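You operate a simulated robot arm through the tools that you are given. There is no shell and no other tool.

The job below is to be done with a simulated two-armed robot. You get a single attempt, and the scene is never put back.

JOB
Take the blue rag from the ply bench top and lay it out flat on the plank bench top.

The check looks at the end state, three seconds after you hand in, the way a careful person would. Anything else that was tipped, shoved, dropped, spilled or broken makes it a failure.

ROBOT AND FRAMES
Two 7-joint arms with two-finger parallel grippers on one trunk, on a base that moves. Base frame: it is fixed to the floor where the robot stands at the start and does not move with it; the origin is under the middle of the robot, x ahead of it, y to its left, z up; the surface under the hand at the start is at about z = 800. Readings come in mm, rad, newtons and seconds.
The left shoulder is at the start at [20, 113, 1097], the right one opposite. With the tool pointing down near the work surface each hand reaches from about 240 to 620 mm from the robot's upright axis, wherever it stands, measured 20 degrees to its own side. Places, roughly: plank bench top [2600, -200, 800]. Payload 1.57 kg a hand.
Tool frame (each hand has its own): the origin (TCP) lies between the finger pads and is the grasp point; the fingertips stand 30 mm ahead of it; z points along the fingers, y is the line along which they close. Largest opening 80 mm; finger width 17, thickness 12; the body of the gripper, 40 by 82 mm, starts 80 mm behind the TCP.
Orientation is told as [roll, pitch, yaw] about the base's x, y, z axes, in that order, counted from this pose: with the fingers straight down and closing along the base's y, the tool's x points along the base's -x, its y along +y and its z along -z.

CONTROLS
- The arms move only by the tool drive_tool. It takes "left_rows", "right_rows" or both (then of equal length, played together; a hand with none holds still); each is a list of rows, each a list of 6 numbers: the shift along the base's x, y, z in mm, then the turn, a rotation vector about the base's x, y, z in rad. In form: [[dx, dy, dz, wx, wy, wz], ...]. A call has 1 to 20 rows; each row is the pose to reach, as a shift and turn from the pose commanded when the call began. "left_jaw" and "right_jaw" are, for a hand that has rows, the finger opening in mm, from 0 to 80, set as the call begins (left out, the last holds). Rows are played at 5 a second. More than 50 mm and 0.15 rad between two rows, or a gripper value outside its range, and nothing of the call is played. A pose out of reach is approached as far as the arm can. The call stops where the force on the tool passes 40 N (or 10 N more than at its start, if that is more) or the arm is blocked; 0.2 s more then pass. The fingers move at their own pace (about 45 mm/s each) and stop on an object; they squeeze with about 26 N. The grip force told is the motor's: it shows also when the fingers shut on nothing. Time passes only in rows, and 0.2 s behind the last, so rows that repeat a pose let the fingers close. It gives the time, the measured TCP pose, the force on the tool (base axes), the opening and the grip force at its end, in the units of the frame above (readings bear some noise), with the torque about the TCP (base axes, N m) and any sound that the robot's microphone picked up.
- Cameras (640 x 400 px; columns grow to the right, rows downward): "scene" is now at [98.2, -14.2, 1223.9]; the picture's right is [-0.16, -0.99, 0.00], its down [-0.54, 0.09, -0.84] and it looks along [0.83, -0.13, -0.55] (base axes); focal length 271 px, centre (320, 200). "left" rides on the left gripper at [72, 7, -122] in its tool frame; the picture's right is [-0.09, 1.00, 0.00], its down [-0.84, -0.08, -0.54] and it looks along [-0.54, -0.05, 0.84] (tool axes); focal length 238 px, centre (320, 200). "right" rides on the right gripper at [72, -7, -122] in its tool frame; the picture's right is [0.09, 1.00, 0.00], its down [-0.84, 0.08, -0.54] and it looks along [-0.54, 0.05, 0.84] (tool axes); focal length 238 px, centre (320, 200). There is no depth. A picture from a camera that has moved, and an enlarged one, comes with that camera's place and axes in the base frame and with its lens.
- capture(camera): a new picture of that camera. The clock stands still meanwhile.
- move_column(by): moves the trunk up (or, below 0, down) by that many mm; the arms and the scene camera ride with it, the base frame stays. It gives what a move gives, with no picture.
- base_move(legs): drives the robot by 1 to 6 legs, each [ahead, left, turn to the left] in mm, mm and rad, along the robot's own axes; the way and the turn of a leg run together, so that a leg with both is an arc; at most 1500 mm and 3.142 rad a leg. The arms and the cameras ride along, it lands a little off, and it stops where it bumps. It gives what a move gives.
- turn_head(pan, tilt): turns the head with the scene camera to pan (to the left, within 1.396 rad either way) and tilt (down, from -0.506 to 1.204), counted from straight ahead of the robot. It gives what a move gives.
- close_up(camera, box): a new picture of the part [left, top, right, bottom] of that camera's present view, enlarged. The clock stands still meanwhile.
- close_job(): hands the job in; it is judged then, once.

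Places have to be worked out from the pictures, the camera data and where the tool is seen. Open the grippers and draw the arms clear of the work before you hand the job in, unless the task says otherwise.

The tools are called after "Emit:" by a JSON object that holds its "method" and its "body". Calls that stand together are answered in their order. drive_tool: Moves the arms, as the interface text tells. Its arguments: {"type":"object","properties":{"left_rows":{"type":"array","items":{"type":"array","items":{"type":"number"}}},"left_jaw":{"type":"number"},"right_rows":{"type":"array","items":{"type":"array","items":{"type":"number"}}},"right_jaw":{"type":"number"}},"required":[]} The other tools are called the same way: move_column (by) moves the trunk up or down; base_move (legs) drives the base; turn_head (pan, tilt) turns the head that bears the scene camera; capture (camera) takes a picture; close_up (camera, box) takes an enlarged picture of a part of a camera's view; close_job () hands the job in.

At the start:

```text
t: 0.0
left_position: [376.6, 138.5, 1013.4]
left_orientation: [0.001, 0.0, 0.0]
left_ft_force: [0.1, 0.3, -0.6]
left_torque: [-0.01, 0.0, -0.03]
left_grip_width: 80.0
left_finger_force: 0.1
right_position: [395.9, -172.6, 1025.9]
right_orientation: [-0.001, -0.001, 0.001]
right_ft_force: [-0.4, -0.2, 0.7]
right_torque: [-0.01, 0.01, 0.03]
right_grip_width: 80.4
right_finger_force: 0.1
trunk travel left (down, up): [-150.0, 420.0]
robot x, y, heading: [-0.8, -1.2, -0.001]
head pan, tilt (commanded): [-0.161, 0.578]
```

scene: 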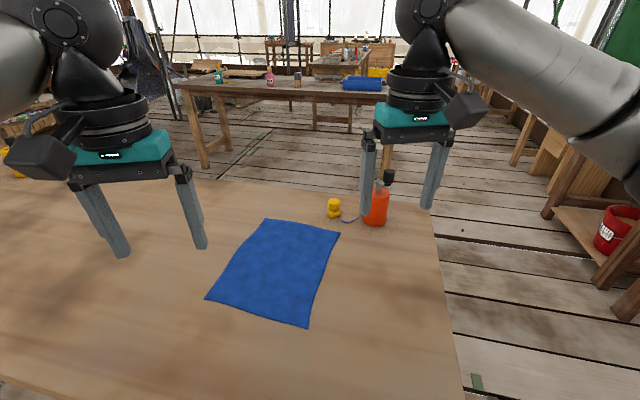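
right: 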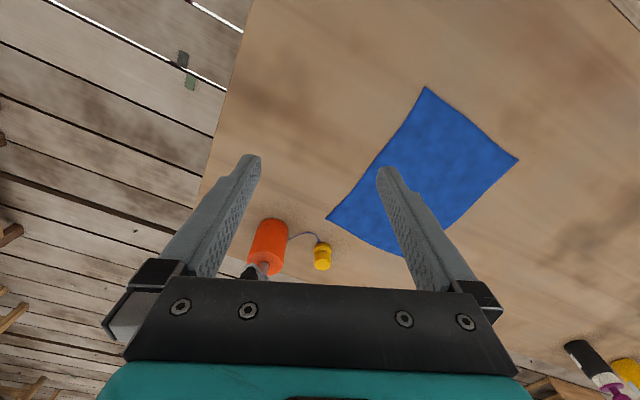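
left: 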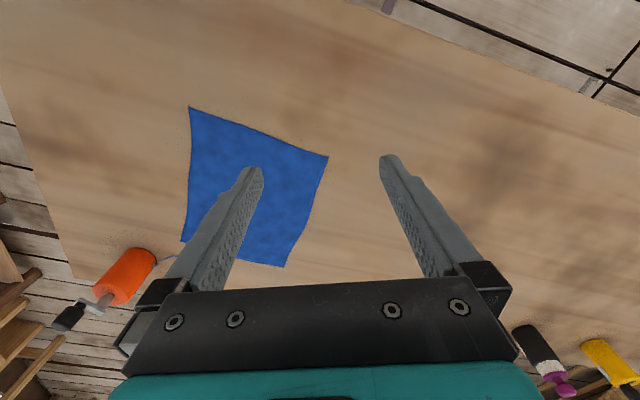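

I work the rag out from the scene picture as a rectangle of about 200 x 250 mm, with corners near (672,40), (587,-139), (359,-34) and (445,146). I'll look closer at the rag and at the far bench.

Emit:
{"method": "close_up", "body": {"camera": "scene", "box": [160, 30, 480, 230]}}

Emit:
{"method": "close_up", "body": {"camera": "scene", "box": [190, 190, 450, 350]}}

```text
2.00 times, centred on (320, 130) of scene
camera zoom: at [98.2, -14.2, 1223.9], right [-0.16, -0.99, 0.0], down [-0.54, 0.09, -0.84], along [0.83, -0.13, -0.55], focal length 542 px, centre (320, 340)
```

zoom: 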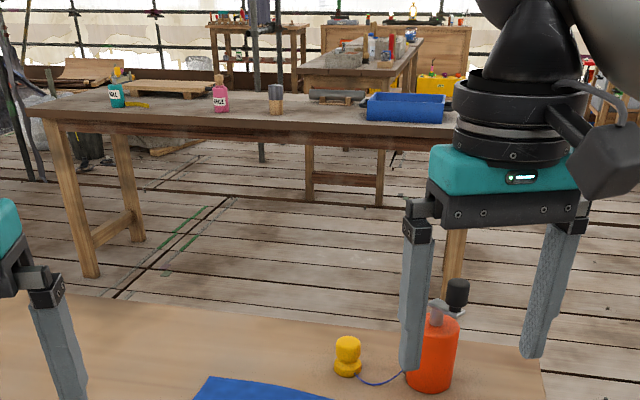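

```text
2.46 times, centred on (320, 270) of scene
camera zoom: at [98.2, -14.2, 1223.9], right [-0.16, -0.99, 0.0], down [-0.54, 0.09, -0.84], along [0.83, -0.13, -0.55], focal length 667 px, centre (320, 28)
```

zoom: 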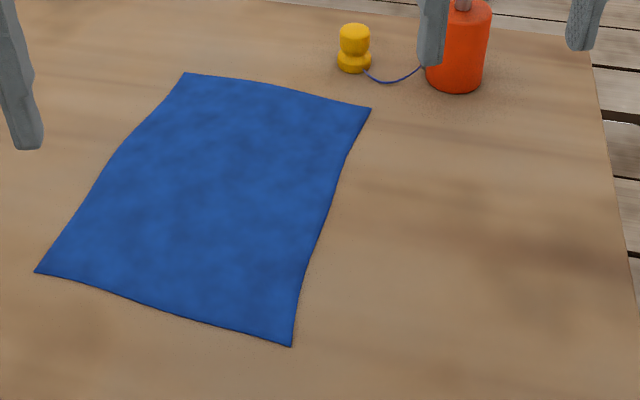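

Both hand cameras agree with the scene view: the near edge runs from C≈(356,-35) to D≈(444,146). I bring both hands above points just inside those corners, with the closing line along that edge, and stop well above the cloth.

Emit:
{"method": "drive_tool", "body": {"left_rows": [[13, -5, -22, 0, 0, -0.09], [26, -11, -44, 0, 0, -0.18], [40, -16, -67, 0, 0, -0.27], [53, -22, -90, 0, 0, -0.36], [66, -27.4, -113, 0, 0, -0.453], [66, -27.4, -113, 0, 0, -0.453]], "right_rows": [[-3, 32, -25, 0, 0, -0.09], [-5, 64, -50, 0, 0, -0.18], [-8, 96, -75, 0, 0, -0.27], [-11, 128, -100, 0, 0, -0.36], [-13.3, 160.3, -126, 0, 0, -0.453], [-13.3, 160.3, -126, 0, 0, -0.453]], "left_jaw": 36, "right_jaw": 36}}

```text
t: 1.4
left_position: [442.8, 112.3, 901.8]
left_orientation: [-0.001, -0.001, -0.455]
left_ft_force: [0.7, 0.6, 0.5]
left_torque: [-0.03, 0.01, 0.01]
left_grip_width: 36.2
left_finger_force: 0.0
right_position: [382.0, -12.2, 899.4]
right_orientation: [0.002, 0.002, -0.454]
right_ft_force: [0.4, -0.2, -0.5]
right_torque: [0.03, -0.01, 0.0]
right_grip_width: 36.2
right_finger_force: 0.1
trunk travel left (down, up): [-150.0, 420.0]
robot x, y, heading: [-0.1, 0.5, 0.001]
head pan, tilt (commanded): [-0.161, 0.578]
```

The hands are where I asked, with no contact. I look from all three cameras to check the alignment over the edge.

Emit:
{"method": "capture", "body": {"camera": "scene"}}

Emit:
{"method": "capture", "body": {"camera": "right"}}

Emit:
{"method": "capture", "body": {"camera": "left"}}

```text
taken
camera scene: at [98.2, -14.2, 1223.9], right [-0.16, -0.99, 0.0], down [-0.54, 0.09, -0.84], along [0.83, -0.13, -0.55], focal length 271 px, centre (320, 200)
```

scene: 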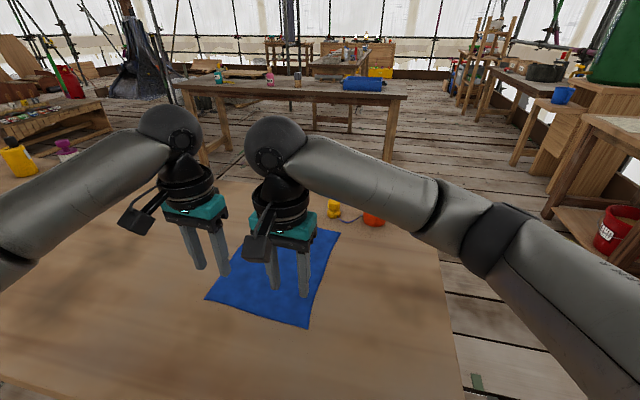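

```text
taken
camera right: at [315.0, 12.1, 1022.9], right [0.35, 0.94, 0.0], down [0.79, -0.3, 0.54], along [0.51, -0.19, -0.84], focal length 238 px, centre (320, 200)
```

right: 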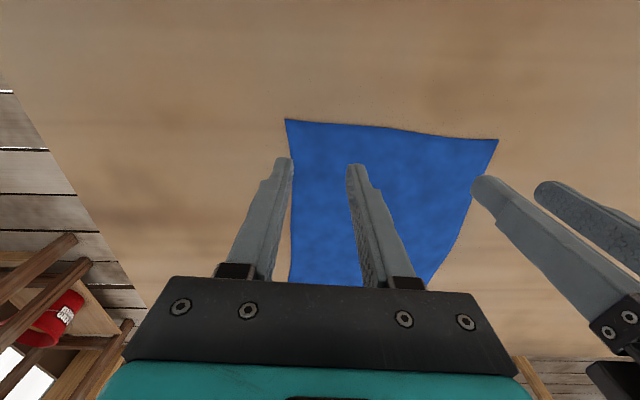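

```text
taken
camera left: at [380.9, 148.6, 1023.4], right [0.52, 0.85, 0.0], down [0.72, -0.44, 0.54], along [0.46, -0.28, -0.84], focal length 238 px, centre (320, 200)
```

left: 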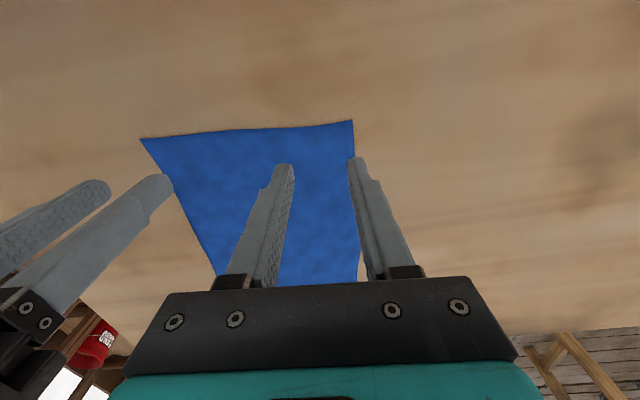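

The rag corners check out again (C≈(357,-36), D≈(446,147)). I lower the right hand over its corner, shifted 5 mm further along the edge, to just above the surface.

Emit:
{"method": "drive_tool", "body": {"right_rows": [[2.2, 4.5, -30, 0, 0, 0], [2.2, 4.5, -55, 0, 0, 0], [2.2, 4.5, -64, 0, 0, 0], [2.2, 4.5, -67, 0, 0, 0], [2.2, 4.5, -67, 0, 0, 0]]}}

```text
t: 2.6
left_position: [441.5, 113.1, 902.2]
left_orientation: [0.0, 0.0, -0.451]
left_ft_force: [-0.7, -0.3, 0.1]
left_torque: [0.01, 0.0, 0.05]
left_grip_width: 35.8
left_finger_force: 0.1
right_position: [385.2, -7.9, 833.3]
right_orientation: [0.0, -0.001, -0.452]
right_ft_force: [0.8, -1.0, 0.3]
right_torque: [0.02, 0.03, 0.01]
right_grip_width: 36.1
right_finger_force: 0.0
trunk travel left (down, up): [-150.0, 420.0]
robot x, y, heading: [0.8, 1.6, -0.005]
head pan, tilt (commanded): [-0.161, 0.578]
```

No contact yet at TCP z≈833. I step down gently and watch the force for contact.

Emit:
{"method": "drive_tool", "body": {"right_rows": [[0, 0, -1.5, 0, 0, 0], [0, 0, -2.5, 0, 0, 0], [0, 0, -2.5, 0, 0, 0]]}}

Emit:
{"method": "close_up", "body": {"camera": "right", "box": [200, 80, 460, 240]}}

```text
t: 3.4
left_position: [442.9, 112.9, 900.8]
left_orientation: [-0.002, 0.0, -0.451]
left_ft_force: [-0.2, -0.6, -0.1]
left_torque: [-0.01, 0.02, -0.01]
left_grip_width: 36.2
left_finger_force: 0.0
right_position: [385.1, -7.4, 831.8]
right_orientation: [0.0, -0.001, -0.452]
right_ft_force: [-0.3, -0.7, 2.7]
right_torque: [0.01, -0.02, 0.01]
right_grip_width: 36.0
right_finger_force: 0.1
trunk travel left (down, up): [-150.0, 420.0]
robot x, y, heading: [0.5, -3.1, -0.001]
head pan, tilt (commanded): [-0.161, 0.578]
```

```text
2.46 times, centred on (330, 160) of right
camera zoom: at [317.0, 16.6, 955.4], right [0.35, 0.94, 0.0], down [0.79, -0.3, 0.54], along [0.51, -0.19, -0.84], focal length 587 px, centre (295, 298)
```

zoom: 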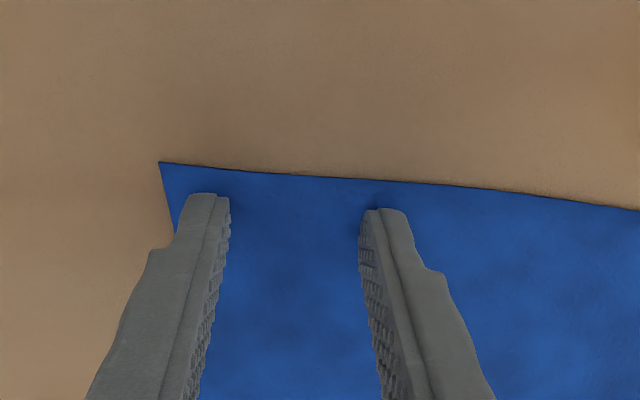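

The fingertips just touch the cloth (2.7 N), well placed inside the corner. I press about 1.5 mm more and close.

Emit:
{"method": "drive_tool", "body": {"right_rows": [[0, 0, -1.0, 0, 0, 0], [0, 0, -1.5, 0, 0, 0], [0, 0, -1.5, 0, 0, 0]]}}

Emit:
{"method": "drive_tool", "body": {"right_rows": [[0, 0, 0, 0, 0, 0], [0, 0, 0, 0, 0, 0], [0, 0, 0, 0, 0, 0], [0, 0, 0, 0, 0, 0], [0, 0, 0, 0, 0, 0], [0, 0, 0, 0, 0, 0]], "right_jaw": 0}}

Emit:
{"method": "capture", "body": {"camera": "right"}}

Emit:
{"method": "close_up", "body": {"camera": "scene", "box": [190, 190, 450, 350]}}

```text
t: 4.2
left_position: [441.8, 112.2, 902.6]
left_orientation: [-0.001, 0.0, -0.452]
left_ft_force: [0.4, 0.2, 0.0]
left_torque: [-0.02, 0.01, -0.04]
left_grip_width: 36.0
left_finger_force: 0.1
right_position: [384.8, -8.0, 831.6]
right_orientation: [0.0, -0.003, -0.453]
right_ft_force: [-1.2, -2.7, 15.8]
right_torque: [-0.09, 0.07, 0.02]
right_grip_width: 36.0
right_finger_force: 0.1
trunk travel left (down, up): [-150.0, 420.0]
robot x, y, heading: [-0.9, 0.5, -0.002]
head pan, tilt (commanded): [-0.161, 0.578]
```

```text
t: 5.6
left_position: [441.3, 112.4, 903.1]
left_orientation: [0.001, -0.002, -0.453]
left_ft_force: [0.2, 1.0, 0.3]
left_torque: [-0.02, -0.01, -0.02]
left_grip_width: 36.0
left_finger_force: 0.1
right_position: [384.2, -6.8, 830.9]
right_orientation: [0.003, -0.002, -0.453]
right_ft_force: [0.7, -0.5, 25.6]
right_torque: [-0.06, 0.03, 0.0]
right_grip_width: 0.0
right_finger_force: 20.8
trunk travel left (down, up): [-150.0, 420.0]
robot x, y, heading: [-1.2, 1.1, -0.001]
head pan, tilt (commanded): [-0.161, 0.578]
```

```text
taken
camera right: at [316.3, 16.9, 954.8], right [0.35, 0.94, 0.0], down [0.79, -0.3, 0.54], along [0.51, -0.19, -0.84], focal length 238 px, centre (320, 200)
```

right: 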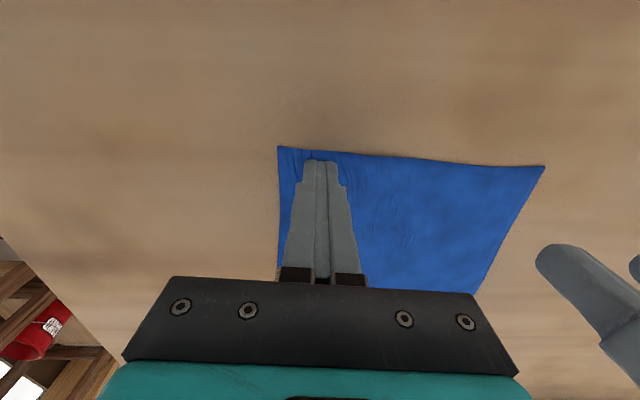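

```text
2.46 times, centred on (320, 270) of scene
camera zoom: at [96.9, -14.3, 1224.1], right [-0.16, -0.99, 0.0], down [-0.54, 0.09, -0.84], along [0.83, -0.13, -0.55], focal length 667 px, centre (320, 28)
```

zoom: 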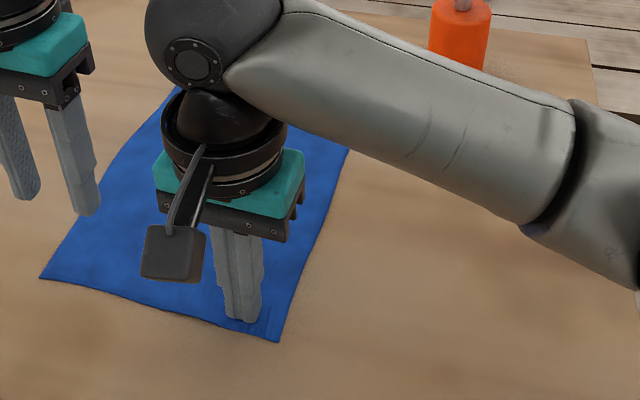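

The fingers shut to 0 mm, but the cloth near the corner looks a bit puckered. A close-up should show whether any fabric is between the pads.

Emit:
{"method": "close_up", "body": {"camera": "right", "box": [260, 130, 390, 210]}}

Emit:
{"method": "close_up", "body": {"camera": "scene", "box": [250, 280, 330, 330]}}

```text
4.92 times, centred on (325, 170) of right
camera zoom: at [316.3, 16.9, 954.8], right [0.35, 0.94, 0.0], down [0.79, -0.3, 0.54], along [0.51, -0.19, -0.84], focal length 1173 px, centre (295, 348)
```

zoom: 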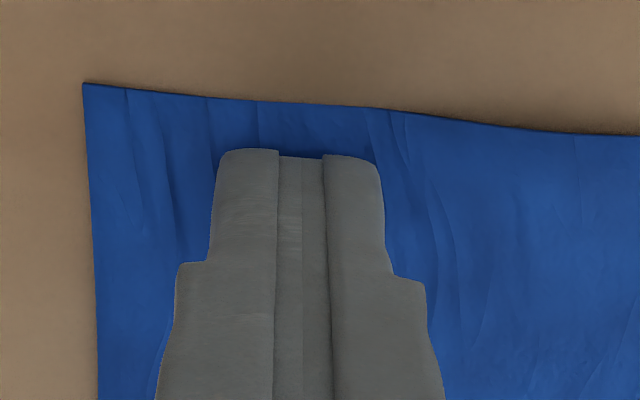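

```text
8.00 times, centred on (290, 305) of scene
camera zoom: at [96.9, -14.3, 1224.1], right [-0.16, -0.99, 0.0], down [-0.54, 0.09, -0.84], along [0.83, -0.13, -0.55], focal length 2169 px, centre (560, -640)
```

zoom: 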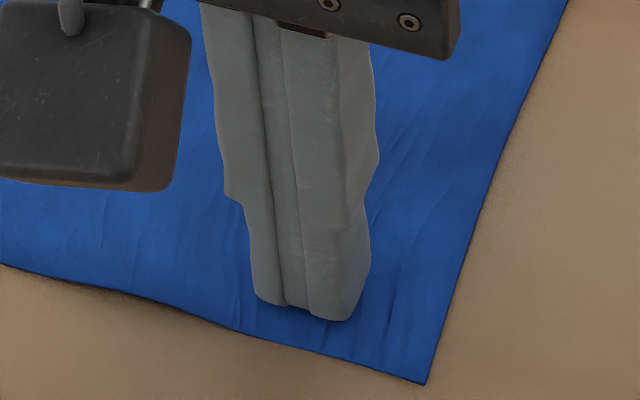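

The corner shifted about 7 mm towards the fingers and folds run into the pinch, so some cloth may be caught. I lift the right hand slowly by 30 mm to test.

Emit:
{"method": "drive_tool", "body": {"right_rows": [[0, 0, 4, 0, 0, 0], [0, 0, 10, 0, 0, 0], [0, 0, 20, 0, 0, 0], [0, 0, 30, 0, 0, 0], [0, 0, 30, 0, 0, 0]]}}

Emit:
{"method": "capture", "body": {"camera": "right"}}

Emit:
{"method": "close_up", "body": {"camera": "scene", "box": [190, 190, 450, 350]}}

```text
t: 6.8
left_position: [442.8, 113.0, 900.5]
left_orientation: [-0.001, 0.0, -0.452]
left_ft_force: [-0.1, -0.8, -0.1]
left_torque: [0.01, 0.02, -0.02]
left_grip_width: 36.1
left_finger_force: 0.1
right_position: [386.5, -7.0, 860.2]
right_orientation: [-0.001, 0.0, -0.451]
right_ft_force: [-0.6, -0.2, -0.9]
right_torque: [-0.03, 0.0, 0.03]
right_grip_width: 0.1
right_finger_force: 21.2
trunk travel left (down, up): [-150.0, 420.0]
robot x, y, heading: [-1.8, 0.4, -0.002]
head pan, tilt (commanded): [-0.161, 0.578]
```

```text
taken
camera right: at [317.5, 16.5, 983.8], right [0.35, 0.94, 0.0], down [0.79, -0.3, 0.54], along [0.51, -0.19, -0.84], focal length 238 px, centre (320, 200)
```

right: 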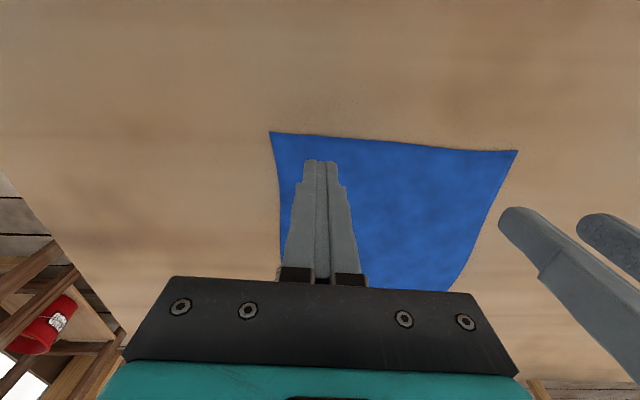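

```text
2.46 times, centred on (320, 270) of scene
camera zoom: at [98.2, -14.2, 1223.9], right [-0.16, -0.99, 0.0], down [-0.54, 0.09, -0.84], along [0.83, -0.13, -0.55], focal length 667 px, centre (320, 28)
```

zoom: 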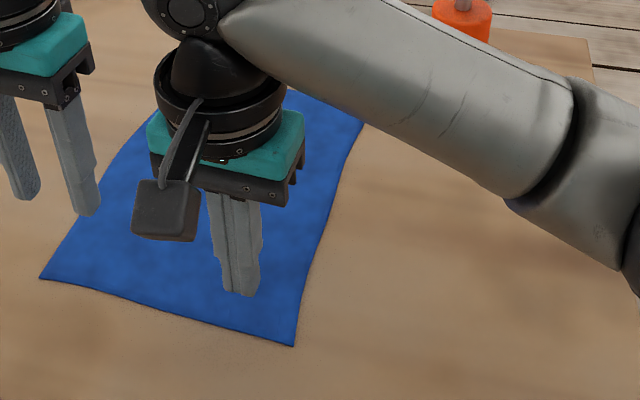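

The cloth slipped out and lay flat again, so a 36 mm gather was too little. I move the left hand aside and retry with the right hand fully open, so that more cloth bunches between the fingers.

Emit:
{"method": "drive_tool", "body": {"left_rows": [[15, 30, 20, 0, 0, 0], [30, 60, 40, 0, 0, 0], [30, 60, 40, 0, 0, 0], [30, 60, 40, 0, 0, 0], [30, 60, 40, 0, 0, 0]], "right_rows": [[0, 0, 0, 0, 0, 0], [0, 0, 0, 0, 0, 0], [6, 9, 0, 0, 0, 0], [12.8, 19.6, 0, 0, 0, 0], [12.8, 19.6, -25, 0, 0, 0]], "right_jaw": 80}}

Emit:
{"method": "drive_tool", "body": {"right_rows": [[0, 0, -4, 0, 0, 0], [0, 0, -6, 0, 0, 0], [0, 0, -6, 0, 0, 0]]}}

Emit:
{"method": "capture", "body": {"camera": "right"}}

```text
t: 8.0
left_position: [470.9, 172.0, 940.6]
left_orientation: [-0.002, 0.001, -0.452]
left_ft_force: [-0.3, -0.3, -0.5]
left_torque: [-0.01, 0.04, 0.01]
left_grip_width: 36.0
left_finger_force: 0.0
right_position: [396.8, 10.9, 834.2]
right_orientation: [-0.002, 0.0, -0.452]
right_ft_force: [1.1, -0.4, -0.3]
right_torque: [0.01, 0.02, -0.02]
right_grip_width: 80.0
right_finger_force: 0.1
trunk travel left (down, up): [-150.0, 420.0]
robot x, y, heading: [-2.7, -2.3, 0.004]
head pan, tilt (commanded): [-0.161, 0.578]
```

```text
t: 8.8
left_position: [469.5, 172.3, 942.5]
left_orientation: [-0.001, -0.001, -0.452]
left_ft_force: [-0.8, -0.6, 1.1]
left_torque: [0.0, -0.02, 0.02]
left_grip_width: 36.1
left_finger_force: 0.3
right_position: [397.3, 11.4, 830.8]
right_orientation: [0.003, -0.004, -0.452]
right_ft_force: [1.6, -2.6, 34.6]
right_torque: [-1.3, 0.56, 0.1]
right_grip_width: 79.8
right_finger_force: 0.1
trunk travel left (down, up): [-150.0, 420.0]
robot x, y, heading: [-0.1, -1.4, -0.002]
head pan, tilt (commanded): [-0.161, 0.578]
```

```text
taken
camera right: at [328.6, 35.7, 954.6], right [0.35, 0.94, 0.0], down [0.78, -0.3, 0.55], along [0.51, -0.19, -0.84], focal length 238 px, centre (320, 200)
```

right: 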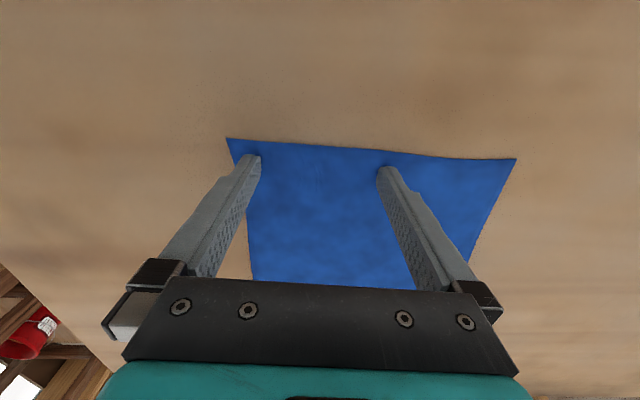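

Almost all of the 35 N sits on the outer finger, going by the torque. I tilt a little to even the load and then close the fingers from 80 mm.

Emit:
{"method": "drive_tool", "body": {"right_rows": [[0, 0, 1.0, -0.006, 0.003, 0], [0, 0, 1.0, -0.011, 0.0053, 0], [0, 0, 0.8, -0.011, 0.0053, 0]]}}

Emit:
{"method": "drive_tool", "body": {"right_rows": [[0, 0, 0, 0, 0, 0], [0, 0, 0, 0, 0, 0], [0, 0, 0, 0, 0, 0], [0, 0, 0, 0, 0, 0], [0, 0, 0, 0, 0, 0], [0, 0, 0, 0, 0, 0], [0, 0, 0, 0, 0, 0]], "right_jaw": 0}}

Emit:
{"method": "capture", "body": {"camera": "right"}}

Emit:
{"method": "close_up", "body": {"camera": "right", "box": [240, 120, 402, 220]}}

```text
t: 9.6
left_position: [469.4, 171.8, 941.0]
left_orientation: [0.003, -0.002, -0.45]
left_ft_force: [0.4, -0.3, 0.2]
left_torque: [-0.01, 0.0, 0.0]
left_grip_width: 35.8
left_finger_force: 0.0
right_position: [398.1, 12.4, 831.9]
right_orientation: [-0.008, -0.004, -0.453]
right_ft_force: [0.6, -2.0, 31.1]
right_torque: [1.2, -0.58, -0.05]
right_grip_width: 78.7
right_finger_force: 0.1
trunk travel left (down, up): [-150.0, 420.0]
robot x, y, heading: [-0.8, -1.5, 0.002]
head pan, tilt (commanded): [-0.161, 0.578]
```

```text
t: 11.2
left_position: [470.1, 172.8, 941.2]
left_orientation: [0.001, -0.003, -0.451]
left_ft_force: [0.1, 0.4, -0.8]
left_torque: [-0.01, 0.0, 0.02]
left_grip_width: 35.9
left_finger_force: 0.1
right_position: [397.7, 13.2, 831.4]
right_orientation: [-0.007, -0.003, -0.452]
right_ft_force: [2.8, 7.9, 31.0]
right_torque: [0.4, -0.1, 0.01]
right_grip_width: 2.5
right_finger_force: 23.9
trunk travel left (down, up): [-150.0, 420.0]
robot x, y, heading: [0.1, 4.6, -0.003]
head pan, tilt (commanded): [-0.161, 0.578]
```

```text
taken
camera right: at [329.9, 38.3, 954.7], right [0.35, 0.94, -0.01], down [0.79, -0.29, 0.54], along [0.51, -0.2, -0.84], focal length 238 px, centre (320, 200)
```

right: 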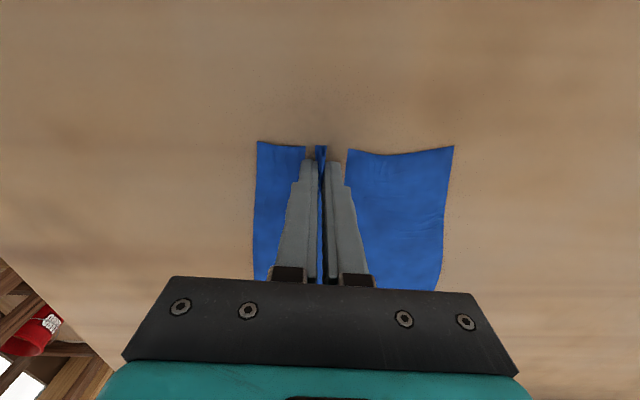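

```text
3.95 times, centred on (321, 170) of right
camera zoom: at [329.9, 38.3, 954.7], right [0.35, 0.94, -0.01], down [0.79, -0.29, 0.54], along [0.51, -0.2, -0.84], focal length 942 px, centre (316, 318)
```

zoom: 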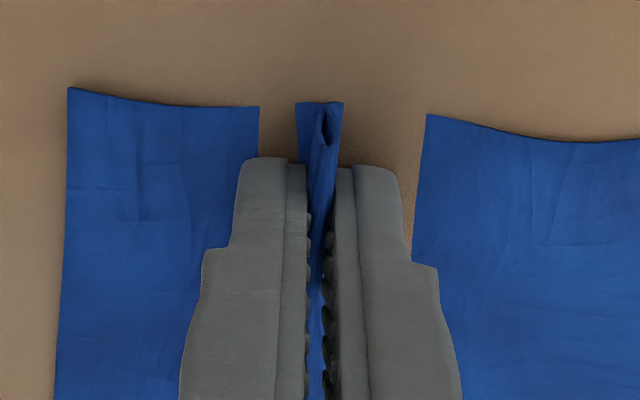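

That worked: about 72 mm of edge is bunched between the pads (2.5 mm grip). The pinch is off-centre though, so I open it, let the cloth spread back, and look before taking the middle of this short edge.

Emit:
{"method": "drive_tool", "body": {"right_rows": [[0, 0, 0.5, 0, 0, 0], [0, 0, 0.5, 0, 0, 0], [0, 0, 0.5, 0, 0, 0], [0, 0, 0.5, 0, 0, 0], [0, 0, 8, 0, 0, 0], [0, 0, 20, 0, 0, 0]], "right_jaw": 80}}

Emit:
{"method": "capture", "body": {"camera": "right"}}

```text
t: 12.6
left_position: [470.8, 172.5, 939.9]
left_orientation: [-0.001, 0.001, -0.451]
left_ft_force: [-0.9, -0.5, 0.4]
left_torque: [-0.01, 0.01, -0.01]
left_grip_width: 36.0
left_finger_force: 0.1
right_position: [397.4, 12.8, 848.1]
right_orientation: [-0.012, 0.0, -0.453]
right_ft_force: [-1.1, -0.4, -0.6]
right_torque: [0.02, 0.0, -0.01]
right_grip_width: 79.9
right_finger_force: 0.0
trunk travel left (down, up): [-150.0, 420.0]
robot x, y, heading: [0.8, -2.9, 0.002]
head pan, tilt (commanded): [-0.161, 0.578]
```

```text
taken
camera right: at [330.7, 38.4, 971.5], right [0.35, 0.94, -0.01], down [0.79, -0.29, 0.54], along [0.5, -0.2, -0.84], focal length 238 px, centre (320, 200)
```

right: 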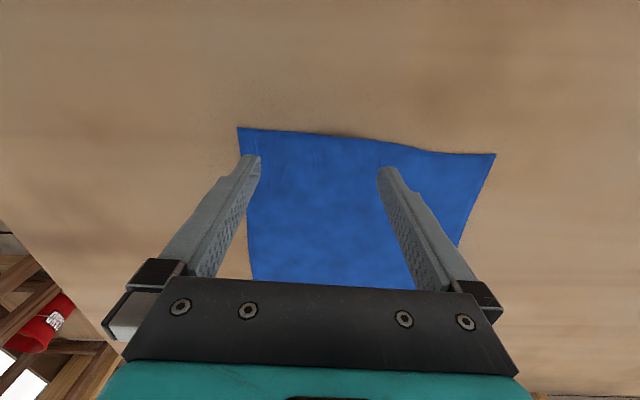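

On release the cloth sprang back practically flat, which bodes well for laying it out. I move the left hand well aside, shift the right hand to the middle of this short edge and press down again.

Emit:
{"method": "drive_tool", "body": {"left_rows": [[-10, 25, 20, 0, 0, 0.05], [-20, 50, 45, 0, 0, 0.15], [-30, 80, 70, 0, 0, 0.25], [-30, 80, 70, 0, 0, 0.35], [-30, 80, 70, 0, 0, 0.45], [-30, 80, 70, 0, 0, 0.45]], "right_rows": [[6, 16, 0, 0, 0, 0], [12, 32, 0, 0.0055, -0.0027, 0], [12, 32, -10, 0.0055, -0.0027, 0], [12, 32, -17, 0.0055, -0.0027, 0], [12, 32, -19, 0.0055, -0.0027, 0], [12, 32, -20, 0.0055, -0.0027, 0]]}}

Emit:
{"method": "capture", "body": {"camera": "right"}}

```text
t: 14.0
left_position: [440.9, 250.4, 1011.2]
left_orientation: [-0.002, 0.0, -0.002]
left_ft_force: [-0.2, -0.1, -0.3]
left_torque: [0.01, 0.0, -0.01]
left_grip_width: 36.2
left_finger_force: 0.1
right_position: [410.0, 44.8, 831.7]
right_orientation: [-0.002, -0.003, -0.452]
right_ft_force: [-1.8, -1.0, 16.7]
right_torque: [0.28, -0.09, 0.03]
right_grip_width: 79.4
right_finger_force: 0.1
trunk travel left (down, up): [-150.0, 420.0]
robot x, y, heading: [1.1, 2.7, -0.002]
head pan, tilt (commanded): [-0.161, 0.578]
```

```text
taken
camera right: at [342.4, 68.4, 954.9], right [0.35, 0.94, 0.0], down [0.79, -0.29, 0.54], along [0.51, -0.19, -0.84], focal length 238 px, centre (320, 200)
```

right: 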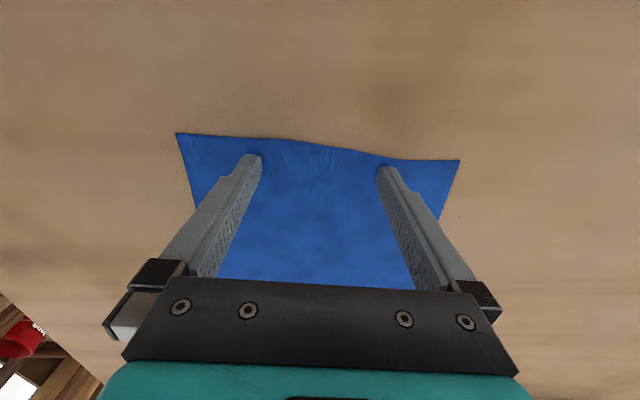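

The hand is centred on the edge with a balanced 17 N. I press slightly more and close.

Emit:
{"method": "drive_tool", "body": {"right_rows": [[0, 0, -0.7, 0, 0, 0], [0, 0, -0.7, 0, 0, 0], [0, 0, -0.7, 0, 0, 0], [0, 0, -0.7, 0, 0, 0], [0, 0, -0.7, 0, 0, 0], [0, 0, -0.7, 0, 0, 0], [0, 0, -0.7, 0, 0, 0]], "right_jaw": 0}}

Emit:
{"method": "close_up", "body": {"camera": "right", "box": [200, 100, 440, 250]}}

```text
t: 15.6
left_position: [440.8, 249.4, 1011.6]
left_orientation: [0.001, -0.002, -0.003]
left_ft_force: [0.8, -0.4, -0.5]
left_torque: [0.0, -0.03, -0.03]
left_grip_width: 36.1
left_finger_force: 0.0
right_position: [410.0, 44.0, 831.7]
right_orientation: [-0.004, -0.005, -0.451]
right_ft_force: [-2.7, -4.1, 33.8]
right_torque: [-0.07, 0.11, 0.12]
right_grip_width: 2.9
right_finger_force: 24.4
trunk travel left (down, up): [-150.0, 420.0]
robot x, y, heading: [1.2, -0.6, 0.001]
head pan, tilt (commanded): [-0.161, 0.578]
```

```text
2.67 times, centred on (320, 175) of right
camera zoom: at [341.8, 68.4, 954.7], right [0.35, 0.94, 0.0], down [0.78, -0.29, 0.55], along [0.51, -0.2, -0.84], focal length 636 px, centre (320, 267)
```

zoom: 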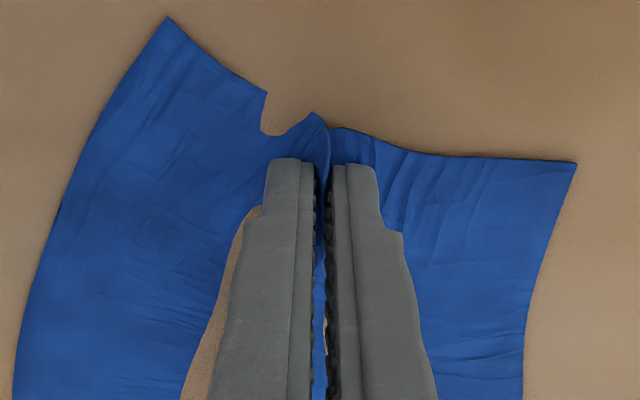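

The cloth is firmly pinched (2.9 mm, 24 N). I lift slowly by 100 mm to see how it hangs.

Emit:
{"method": "drive_tool", "body": {"right_rows": [[0, 0, 5, 0, 0, 0], [0, 0, 12, 0, 0, 0], [0, 0, 25, 0, 0, 0], [0, 0, 40, 0, 0, 0], [0, 0, 60, 0, 0, 0], [0, 0, 80, 0, 0, 0], [0, 0, 100, 0, 0, 0], [0, 0, 100, 0, 0, 0], [0, 0, 100, 0, 0, 0]]}}

Emit:
{"method": "capture", "body": {"camera": "scene"}}

Emit:
{"method": "capture", "body": {"camera": "right"}}

Emit:
{"method": "capture", "body": {"camera": "left"}}

```text
t: 17.6
left_position: [441.6, 250.7, 1010.2]
left_orientation: [0.001, 0.0, -0.002]
left_ft_force: [-0.8, -0.4, -0.3]
left_torque: [-0.01, -0.01, 0.0]
left_grip_width: 36.0
left_finger_force: 0.0
right_position: [410.7, 45.3, 929.4]
right_orientation: [-0.006, 0.0, -0.451]
right_ft_force: [-1.1, 1.0, -0.6]
right_torque: [0.01, 0.02, 0.0]
right_grip_width: 2.7
right_finger_force: 23.9
trunk travel left (down, up): [-150.0, 420.0]
robot x, y, heading: [0.5, -0.1, 0.001]
head pan, tilt (commanded): [-0.161, 0.578]
```

```text
taken
camera scene: at [98.2, -14.2, 1223.9], right [-0.16, -0.99, 0.0], down [-0.54, 0.09, -0.84], along [0.83, -0.13, -0.55], focal length 271 px, centre (320, 200)
```

scene: 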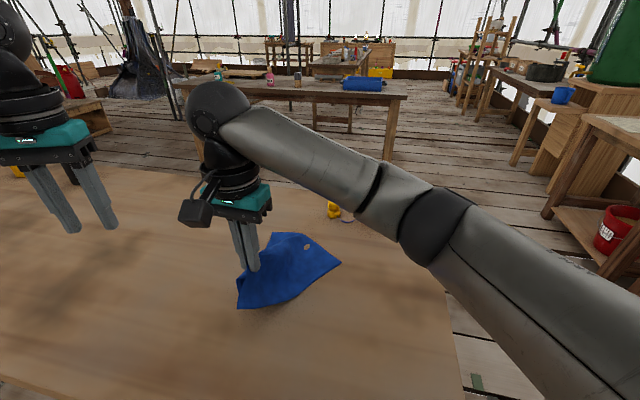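

```text
taken
camera right: at [343.4, 69.6, 1053.8], right [0.35, 0.94, -0.01], down [0.79, -0.29, 0.54], along [0.5, -0.2, -0.84], focal length 238 px, centre (320, 200)
```

right: 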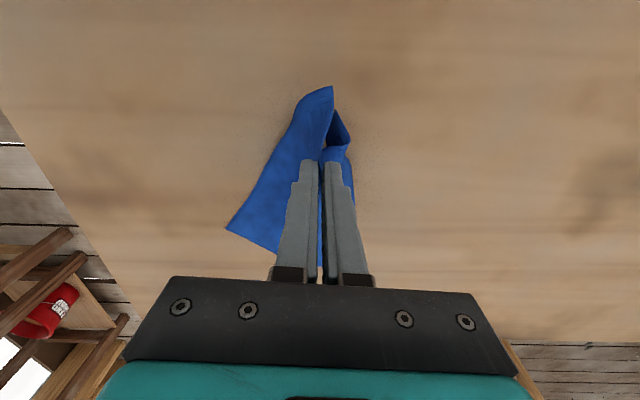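

```text
taken
camera left: at [369.9, 256.7, 1132.4], right [0.09, 1.0, 0.0], down [0.84, -0.08, 0.54], along [0.54, -0.05, -0.84], focal length 238 px, centre (320, 200)
```

left: 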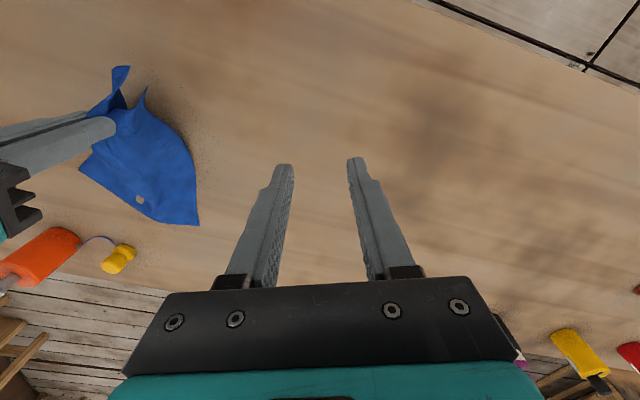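

The cloth is held and lifting well; I can see an odd light spot in it. I take a closer look.

Emit:
{"method": "close_up", "body": {"camera": "scene", "box": [220, 220, 360, 310]}}

Emit:
{"method": "close_up", "body": {"camera": "left", "box": [40, 40, 240, 240]}}

```text
4.44 times, centred on (290, 265) of scene
camera zoom: at [98.2, -14.2, 1223.9], right [-0.16, -0.99, 0.0], down [-0.54, 0.09, -0.84], along [0.83, -0.13, -0.55], focal length 1205 px, centre (453, -89)
```

zoom: 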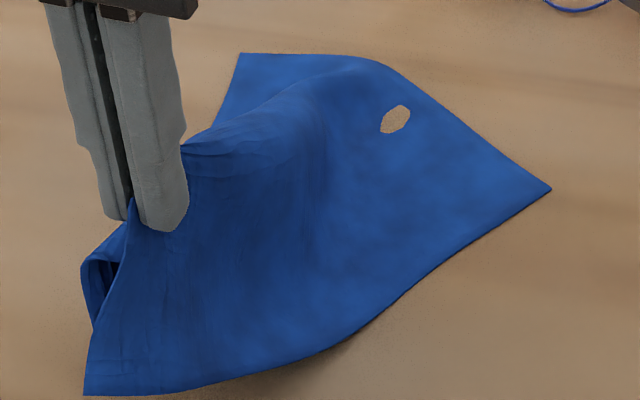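

```text
2.00 times, centred on (140, 140) of left
camera zoom: at [369.9, 256.7, 1132.4], right [0.09, 1.0, 0.0], down [0.84, -0.08, 0.54], along [0.54, -0.05, -0.84], focal length 477 px, centre (680, 320)
```

zoom: 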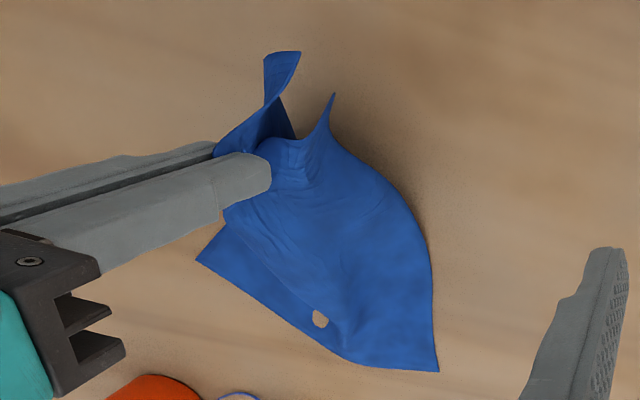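

The spot looks like a place where the sagging cloth dips into the bench surface, not a snag; the cloth is springy and well held. I raise the trunk by 250 mm so the rag hangs clear of the bench.

Emit:
{"method": "move_column", "body": {"by": 250}}

Emit:
{"method": "capture", "body": {"camera": "scene"}}

Emit:
{"method": "capture", "body": {"camera": "left"}}

```text
t: 20.2
left_position: [441.5, 251.1, 1259.6]
left_orientation: [0.002, 0.001, -0.005]
left_ft_force: [-0.1, -0.7, -1.1]
left_torque: [0.03, -0.01, 0.03]
left_grip_width: 36.2
left_finger_force: 0.1
right_position: [410.6, 46.5, 1180.3]
right_orientation: [-0.007, 0.0, -0.451]
right_ft_force: [0.3, -0.2, -0.5]
right_torque: [0.03, 0.03, -0.02]
right_grip_width: 2.5
right_finger_force: 23.8
trunk travel left (down, up): [-400.0, 170.0]
robot x, y, heading: [-0.6, -2.9, -0.0]
head pan, tilt (commanded): [-0.161, 0.578]
```

```text
taken
camera scene: at [98.3, -14.2, 1473.8], right [-0.16, -0.99, 0.0], down [-0.54, 0.09, -0.84], along [0.83, -0.13, -0.55], focal length 271 px, centre (320, 200)
```

scene: 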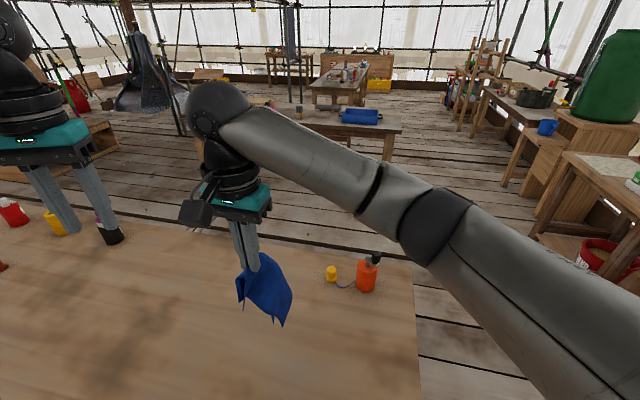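

```text
taken
camera left: at [370.0, 256.8, 1382.3], right [0.09, 1.0, 0.0], down [0.84, -0.08, 0.54], along [0.54, -0.05, -0.84], focal length 238 px, centre (320, 200)
```

left: 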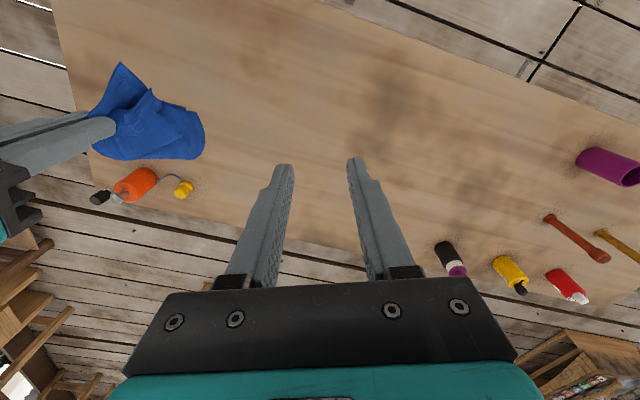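

The rag now hangs free at the right gripper, bottom well above the bench. Before driving I turn the head to look at the right-hand corridor and then the floor.

Emit:
{"method": "turn_head", "body": {"pan": -0.9, "tilt": 0.45}}

Emit:
{"method": "capture", "body": {"camera": "scene"}}

Emit:
{"method": "turn_head", "body": {"pan": -1.39, "tilt": 0.7}}

Emit:
{"method": "capture", "body": {"camera": "scene"}}

```text
t: 21.3
left_position: [442.1, 250.3, 1259.7]
left_orientation: [0.0, 0.0, -0.004]
left_ft_force: [0.1, 0.2, -0.4]
left_torque: [0.01, -0.02, 0.0]
left_grip_width: 36.0
left_finger_force: 0.0
right_position: [411.4, 44.8, 1180.9]
right_orientation: [-0.006, 0.0, -0.451]
right_ft_force: [0.4, 0.0, 0.2]
right_torque: [0.0, 0.0, -0.01]
right_grip_width: 2.3
right_finger_force: 24.0
trunk travel left (down, up): [-400.0, 170.0]
robot x, y, heading: [-1.7, 3.0, -0.001]
head pan, tilt (commanded): [-0.901, 0.45]
```

```text
taken
camera scene: at [67.5, -72.0, 1485.4], right [-0.78, -0.62, 0.0], down [-0.27, 0.34, -0.9], along [0.56, -0.71, -0.44], focal length 271 px, centre (320, 200)
```

scene: 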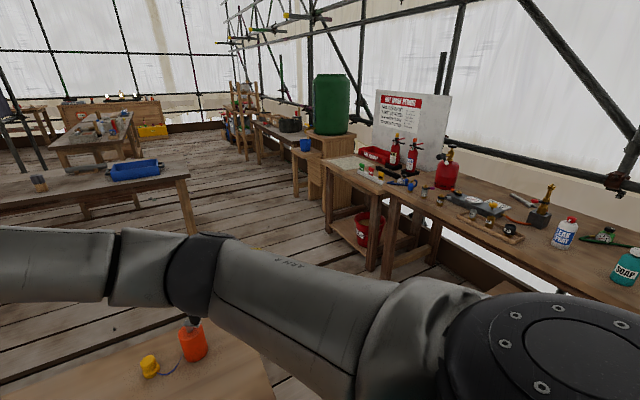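

```text
t: 22.2
left_position: [442.5, 251.6, 1259.8]
left_orientation: [-0.001, 0.0, -0.004]
left_ft_force: [0.0, 0.9, -1.0]
left_torque: [0.01, 0.01, -0.02]
left_grip_width: 36.0
left_finger_force: 0.0
right_position: [411.4, 45.4, 1180.3]
right_orientation: [-0.008, 0.002, -0.452]
right_ft_force: [-0.1, 0.2, 0.3]
right_torque: [0.02, -0.05, 0.0]
right_grip_width: 2.8
right_finger_force: 23.5
trunk travel left (down, up): [-400.0, 170.0]
robot x, y, heading: [2.0, 2.1, -0.002]
head pan, tilt (commanded): [-1.389, 0.7]
```

```text
taken
camera scene: at [25.8, -83.5, 1463.3], right [-0.98, -0.18, 0.0], down [-0.12, 0.63, -0.77], along [0.14, -0.75, -0.64], focal length 271 px, centre (320, 200)
```

scene: 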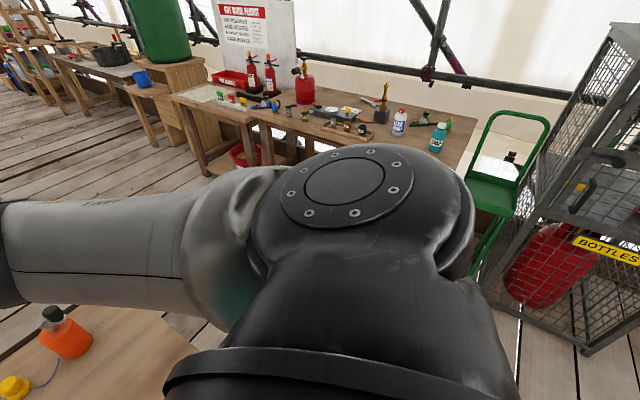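

The corridor to the right between the ply bench and the side bench is about 800 mm or more wide. I look steeply down to judge the robot's own footprint.

Emit:
{"method": "turn_head", "body": {"pan": -1.39, "tilt": 1.2}}

Emit:
{"method": "capture", "body": {"camera": "scene"}}

Emit:
{"method": "turn_head", "body": {"pan": 0.0, "tilt": 1.2}}

Emit:
{"method": "capture", "body": {"camera": "scene"}}

```text
t: 23.1
left_position: [443.1, 250.7, 1260.8]
left_orientation: [0.0, 0.001, -0.002]
left_ft_force: [-0.6, 0.4, -0.9]
left_torque: [0.02, -0.02, -0.02]
left_grip_width: 35.6
left_finger_force: 0.1
right_position: [409.7, 45.4, 1180.4]
right_orientation: [-0.007, -0.002, -0.452]
right_ft_force: [0.2, 0.2, 0.5]
right_torque: [0.05, 0.02, 0.0]
right_grip_width: 2.7
right_finger_force: 24.6
trunk travel left (down, up): [-400.0, 170.0]
robot x, y, heading: [-0.7, 2.0, 0.002]
head pan, tilt (commanded): [-1.389, 1.201]
```

```text
taken
camera scene: at [20.4, -55.0, 1427.3], right [-0.98, -0.18, 0.0], down [-0.17, 0.92, -0.36], along [0.07, -0.36, -0.93], focal length 271 px, centre (320, 200)
```

scene: 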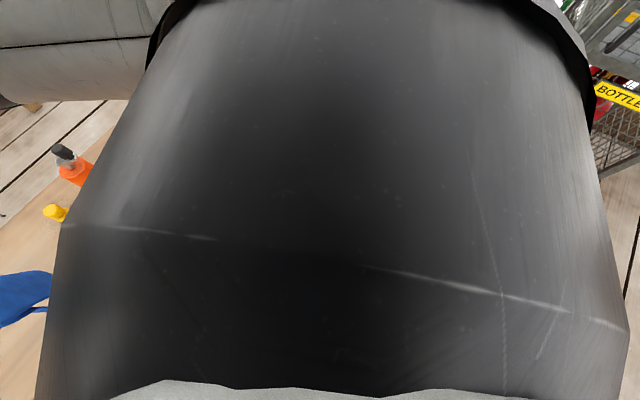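

```text
t: 24.7
left_position: [443.4, 252.0, 1260.7]
left_orientation: [0.001, 0.001, -0.004]
left_ft_force: [-0.5, -0.1, 1.1]
left_torque: [-0.04, 0.01, 0.0]
left_grip_width: 36.4
left_finger_force: 0.0
right_position: [409.7, 44.3, 1180.3]
right_orientation: [-0.006, 0.0, -0.454]
right_ft_force: [-0.7, 1.2, 0.6]
right_torque: [0.02, -0.01, 0.01]
right_grip_width: 2.7
right_finger_force: 24.5
trunk travel left (down, up): [-400.0, 170.0]
robot x, y, heading: [1.0, -0.4, 0.004]
head pan, tilt (commanded): [0.0, 1.201]
```

```text
taken
camera scene: at [66.2, -0.1, 1427.3], right [0.0, -1.0, 0.0], down [-0.93, 0.0, -0.36], along [0.36, 0.0, -0.93], focal length 271 px, centre (320, 200)
```

scene: 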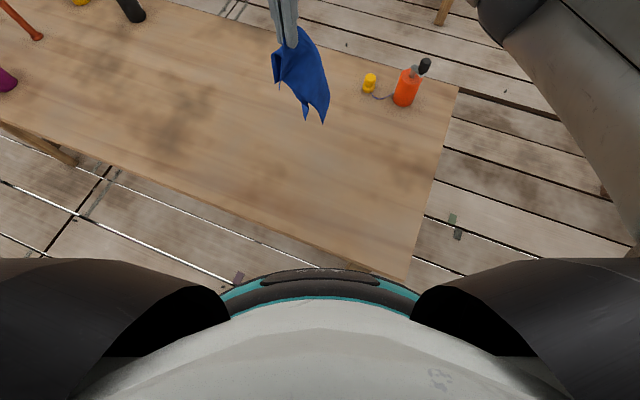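

From above, the ply bench's near edge is about 185 mm from my axis and the room is turned about -0.37 rad. The rag hangs clear, so I back off 200 mm, turn to align with the benches and slide right to line up with the corridor.

Emit:
{"method": "base_move", "body": {"legs": [[-200, 0, 0], [0, 0, -0.373]]}}

Emit:
{"method": "turn_head", "body": {"pan": -1.39, "tilt": 0.6}}

Emit:
{"method": "capture", "body": {"camera": "scene"}}

```text
t: 27.4
left_position: [303.4, 74.6, 1260.0]
left_orientation: [-0.001, 0.0, -0.372]
left_ft_force: [-0.2, 0.4, 0.6]
left_torque: [-0.03, 0.0, 0.03]
left_grip_width: 35.9
left_finger_force: 0.1
right_position: [200.3, -106.5, 1181.4]
right_orientation: [-0.008, 0.0, -0.823]
right_ft_force: [0.0, -0.7, -0.6]
right_torque: [0.02, 0.01, 0.02]
right_grip_width: 2.8
right_finger_force: 24.1
trunk travel left (down, up): [-400.0, 170.0]
robot x, y, heading: [-198.3, 1.8, -0.37]
head pan, tilt (commanded): [0.0, 1.201]
```

```text
t: 28.9
left_position: [304.3, 75.4, 1261.3]
left_orientation: [0.0, -0.001, -0.371]
left_ft_force: [0.1, -0.3, -0.1]
left_torque: [-0.03, 0.02, 0.03]
left_grip_width: 35.9
left_finger_force: 0.0
right_position: [199.9, -107.6, 1180.5]
right_orientation: [-0.008, -0.001, -0.822]
right_ft_force: [-0.1, 0.2, 0.8]
right_torque: [0.03, -0.02, 0.03]
right_grip_width: 2.7
right_finger_force: 23.5
trunk travel left (down, up): [-400.0, 170.0]
robot x, y, heading: [-201.3, -0.4, -0.367]
head pan, tilt (commanded): [-1.389, 0.6]
```

```text
taken
camera scene: at [-206.0, -90.6, 1471.9], right [-0.98, 0.19, 0.0], down [0.11, 0.56, -0.82], along [-0.15, -0.81, -0.57], focal length 271 px, centre (320, 200)
```

scene: 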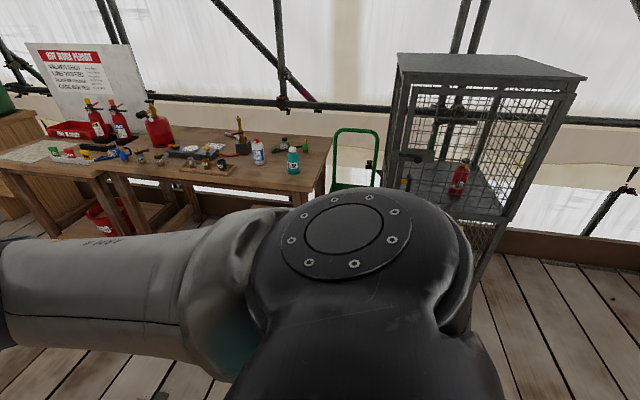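

The way to the right is free: the side bench edge is about 1 m from the ply bench edge and the cage is well away. I slide right 480 mm and drive ahead along the corridor.

Emit:
{"method": "base_move", "body": {"legs": [[0, -490, 0], [700, 0, 0]]}}

Emit:
{"method": "turn_head", "body": {"pan": 0.3, "tilt": 0.6}}

Emit:
{"method": "capture", "body": {"camera": "scene"}}

```text
t: 35.3
left_position: [778.8, -633.3, 1259.9]
left_orientation: [0.001, 0.0, -0.367]
left_ft_force: [-0.4, -0.2, -0.5]
left_torque: [0.01, 0.01, -0.01]
left_grip_width: 35.9
left_finger_force: 0.1
right_position: [675.7, -815.8, 1179.2]
right_orientation: [-0.006, -0.001, -0.816]
right_ft_force: [0.8, -0.2, 0.5]
right_torque: [0.0, 0.0, 0.06]
right_grip_width: 2.6
right_finger_force: 23.8
trunk travel left (down, up): [-400.0, 170.0]
robot x, y, heading: [274.8, -712.3, -0.365]
head pan, tilt (commanded): [-1.389, 0.6]
```

```text
t: 37.0
left_position: [778.5, -632.8, 1259.9]
left_orientation: [-0.001, 0.0, -0.366]
left_ft_force: [0.0, 0.2, 0.7]
left_torque: [0.0, 0.01, -0.01]
left_grip_width: 35.7
left_finger_force: 0.0
right_position: [675.1, -815.2, 1179.7]
right_orientation: [-0.007, 0.0, -0.817]
right_ft_force: [-0.9, 0.0, -0.7]
right_torque: [-0.02, 0.01, 0.08]
right_grip_width: 2.7
right_finger_force: 24.5
trunk travel left (down, up): [-400.0, 170.0]
robot x, y, heading: [275.2, -714.4, -0.365]
head pan, tilt (commanded): [0.3, 0.6]
```

```text
taken
camera scene: at [373.5, -720.2, 1471.9], right [-0.06, -1.0, 0.0], down [-0.56, 0.04, -0.83], along [0.82, -0.05, -0.56], focal length 271 px, centre (320, 200)
```

scene: 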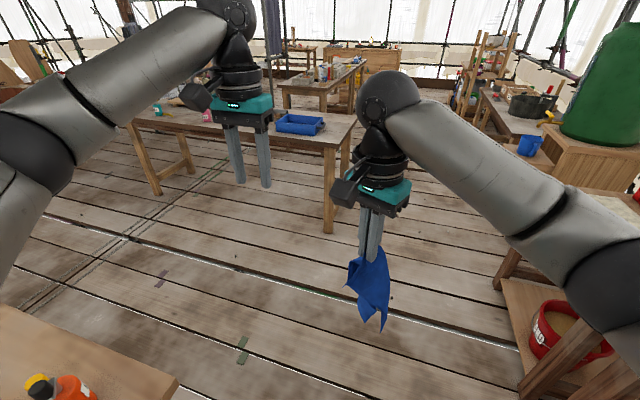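

The floor ahead is clear and the rag is hanging well. I drive on 780 mm past the corner of the ply bench, into the space before the plank bench.

Emit:
{"method": "base_move", "body": {"legs": [[780, 0, 0]]}}

Emit:
{"method": "turn_head", "body": {"pan": 0.7, "tilt": 0.45}}

Emit:
{"method": "capture", "body": {"camera": "scene"}}

```text
t: 41.1
left_position: [1497.7, -900.0, 1260.7]
left_orientation: [-0.001, 0.001, -0.357]
left_ft_force: [-0.2, -0.3, -0.3]
left_torque: [0.0, 0.01, -0.01]
left_grip_width: 36.1
left_finger_force: 0.0
right_position: [1396.1, -1083.8, 1180.7]
right_orientation: [-0.008, 0.001, -0.809]
right_ft_force: [-0.1, -0.4, -0.1]
right_torque: [-0.03, 0.02, 0.01]
right_grip_width: 2.3
right_finger_force: 23.8
trunk travel left (down, up): [-400.0, 170.0]
robot x, y, heading: [996.9, -984.7, -0.358]
head pan, tilt (commanded): [0.3, 0.6]
```

```text
t: 42.0
left_position: [1497.1, -898.9, 1260.3]
left_orientation: [-0.001, 0.001, -0.358]
left_ft_force: [-1.1, 0.0, 0.1]
left_torque: [0.0, 0.05, -0.01]
left_grip_width: 35.8
left_finger_force: 0.1
right_position: [1395.4, -1082.8, 1180.7]
right_orientation: [-0.007, -0.001, -0.807]
right_ft_force: [-0.1, -0.6, -0.3]
right_torque: [-0.01, 0.01, 0.01]
right_grip_width: 2.7
right_finger_force: 24.1
trunk travel left (down, up): [-400.0, 170.0]
robot x, y, heading: [996.1, -980.7, -0.357]
head pan, tilt (commanded): [0.7, 0.45]
```

```text
taken
camera scene: at [1091.5, -954.1, 1485.4], right [0.34, -0.94, 0.0], down [-0.41, -0.15, -0.9], along [0.85, 0.3, -0.44], focal length 271 px, centre (320, 200)
```

scene: 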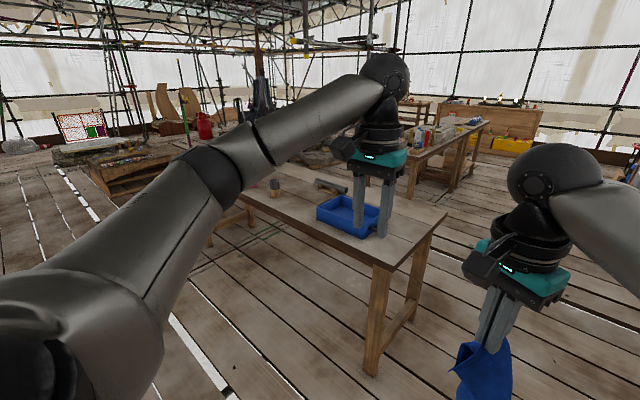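

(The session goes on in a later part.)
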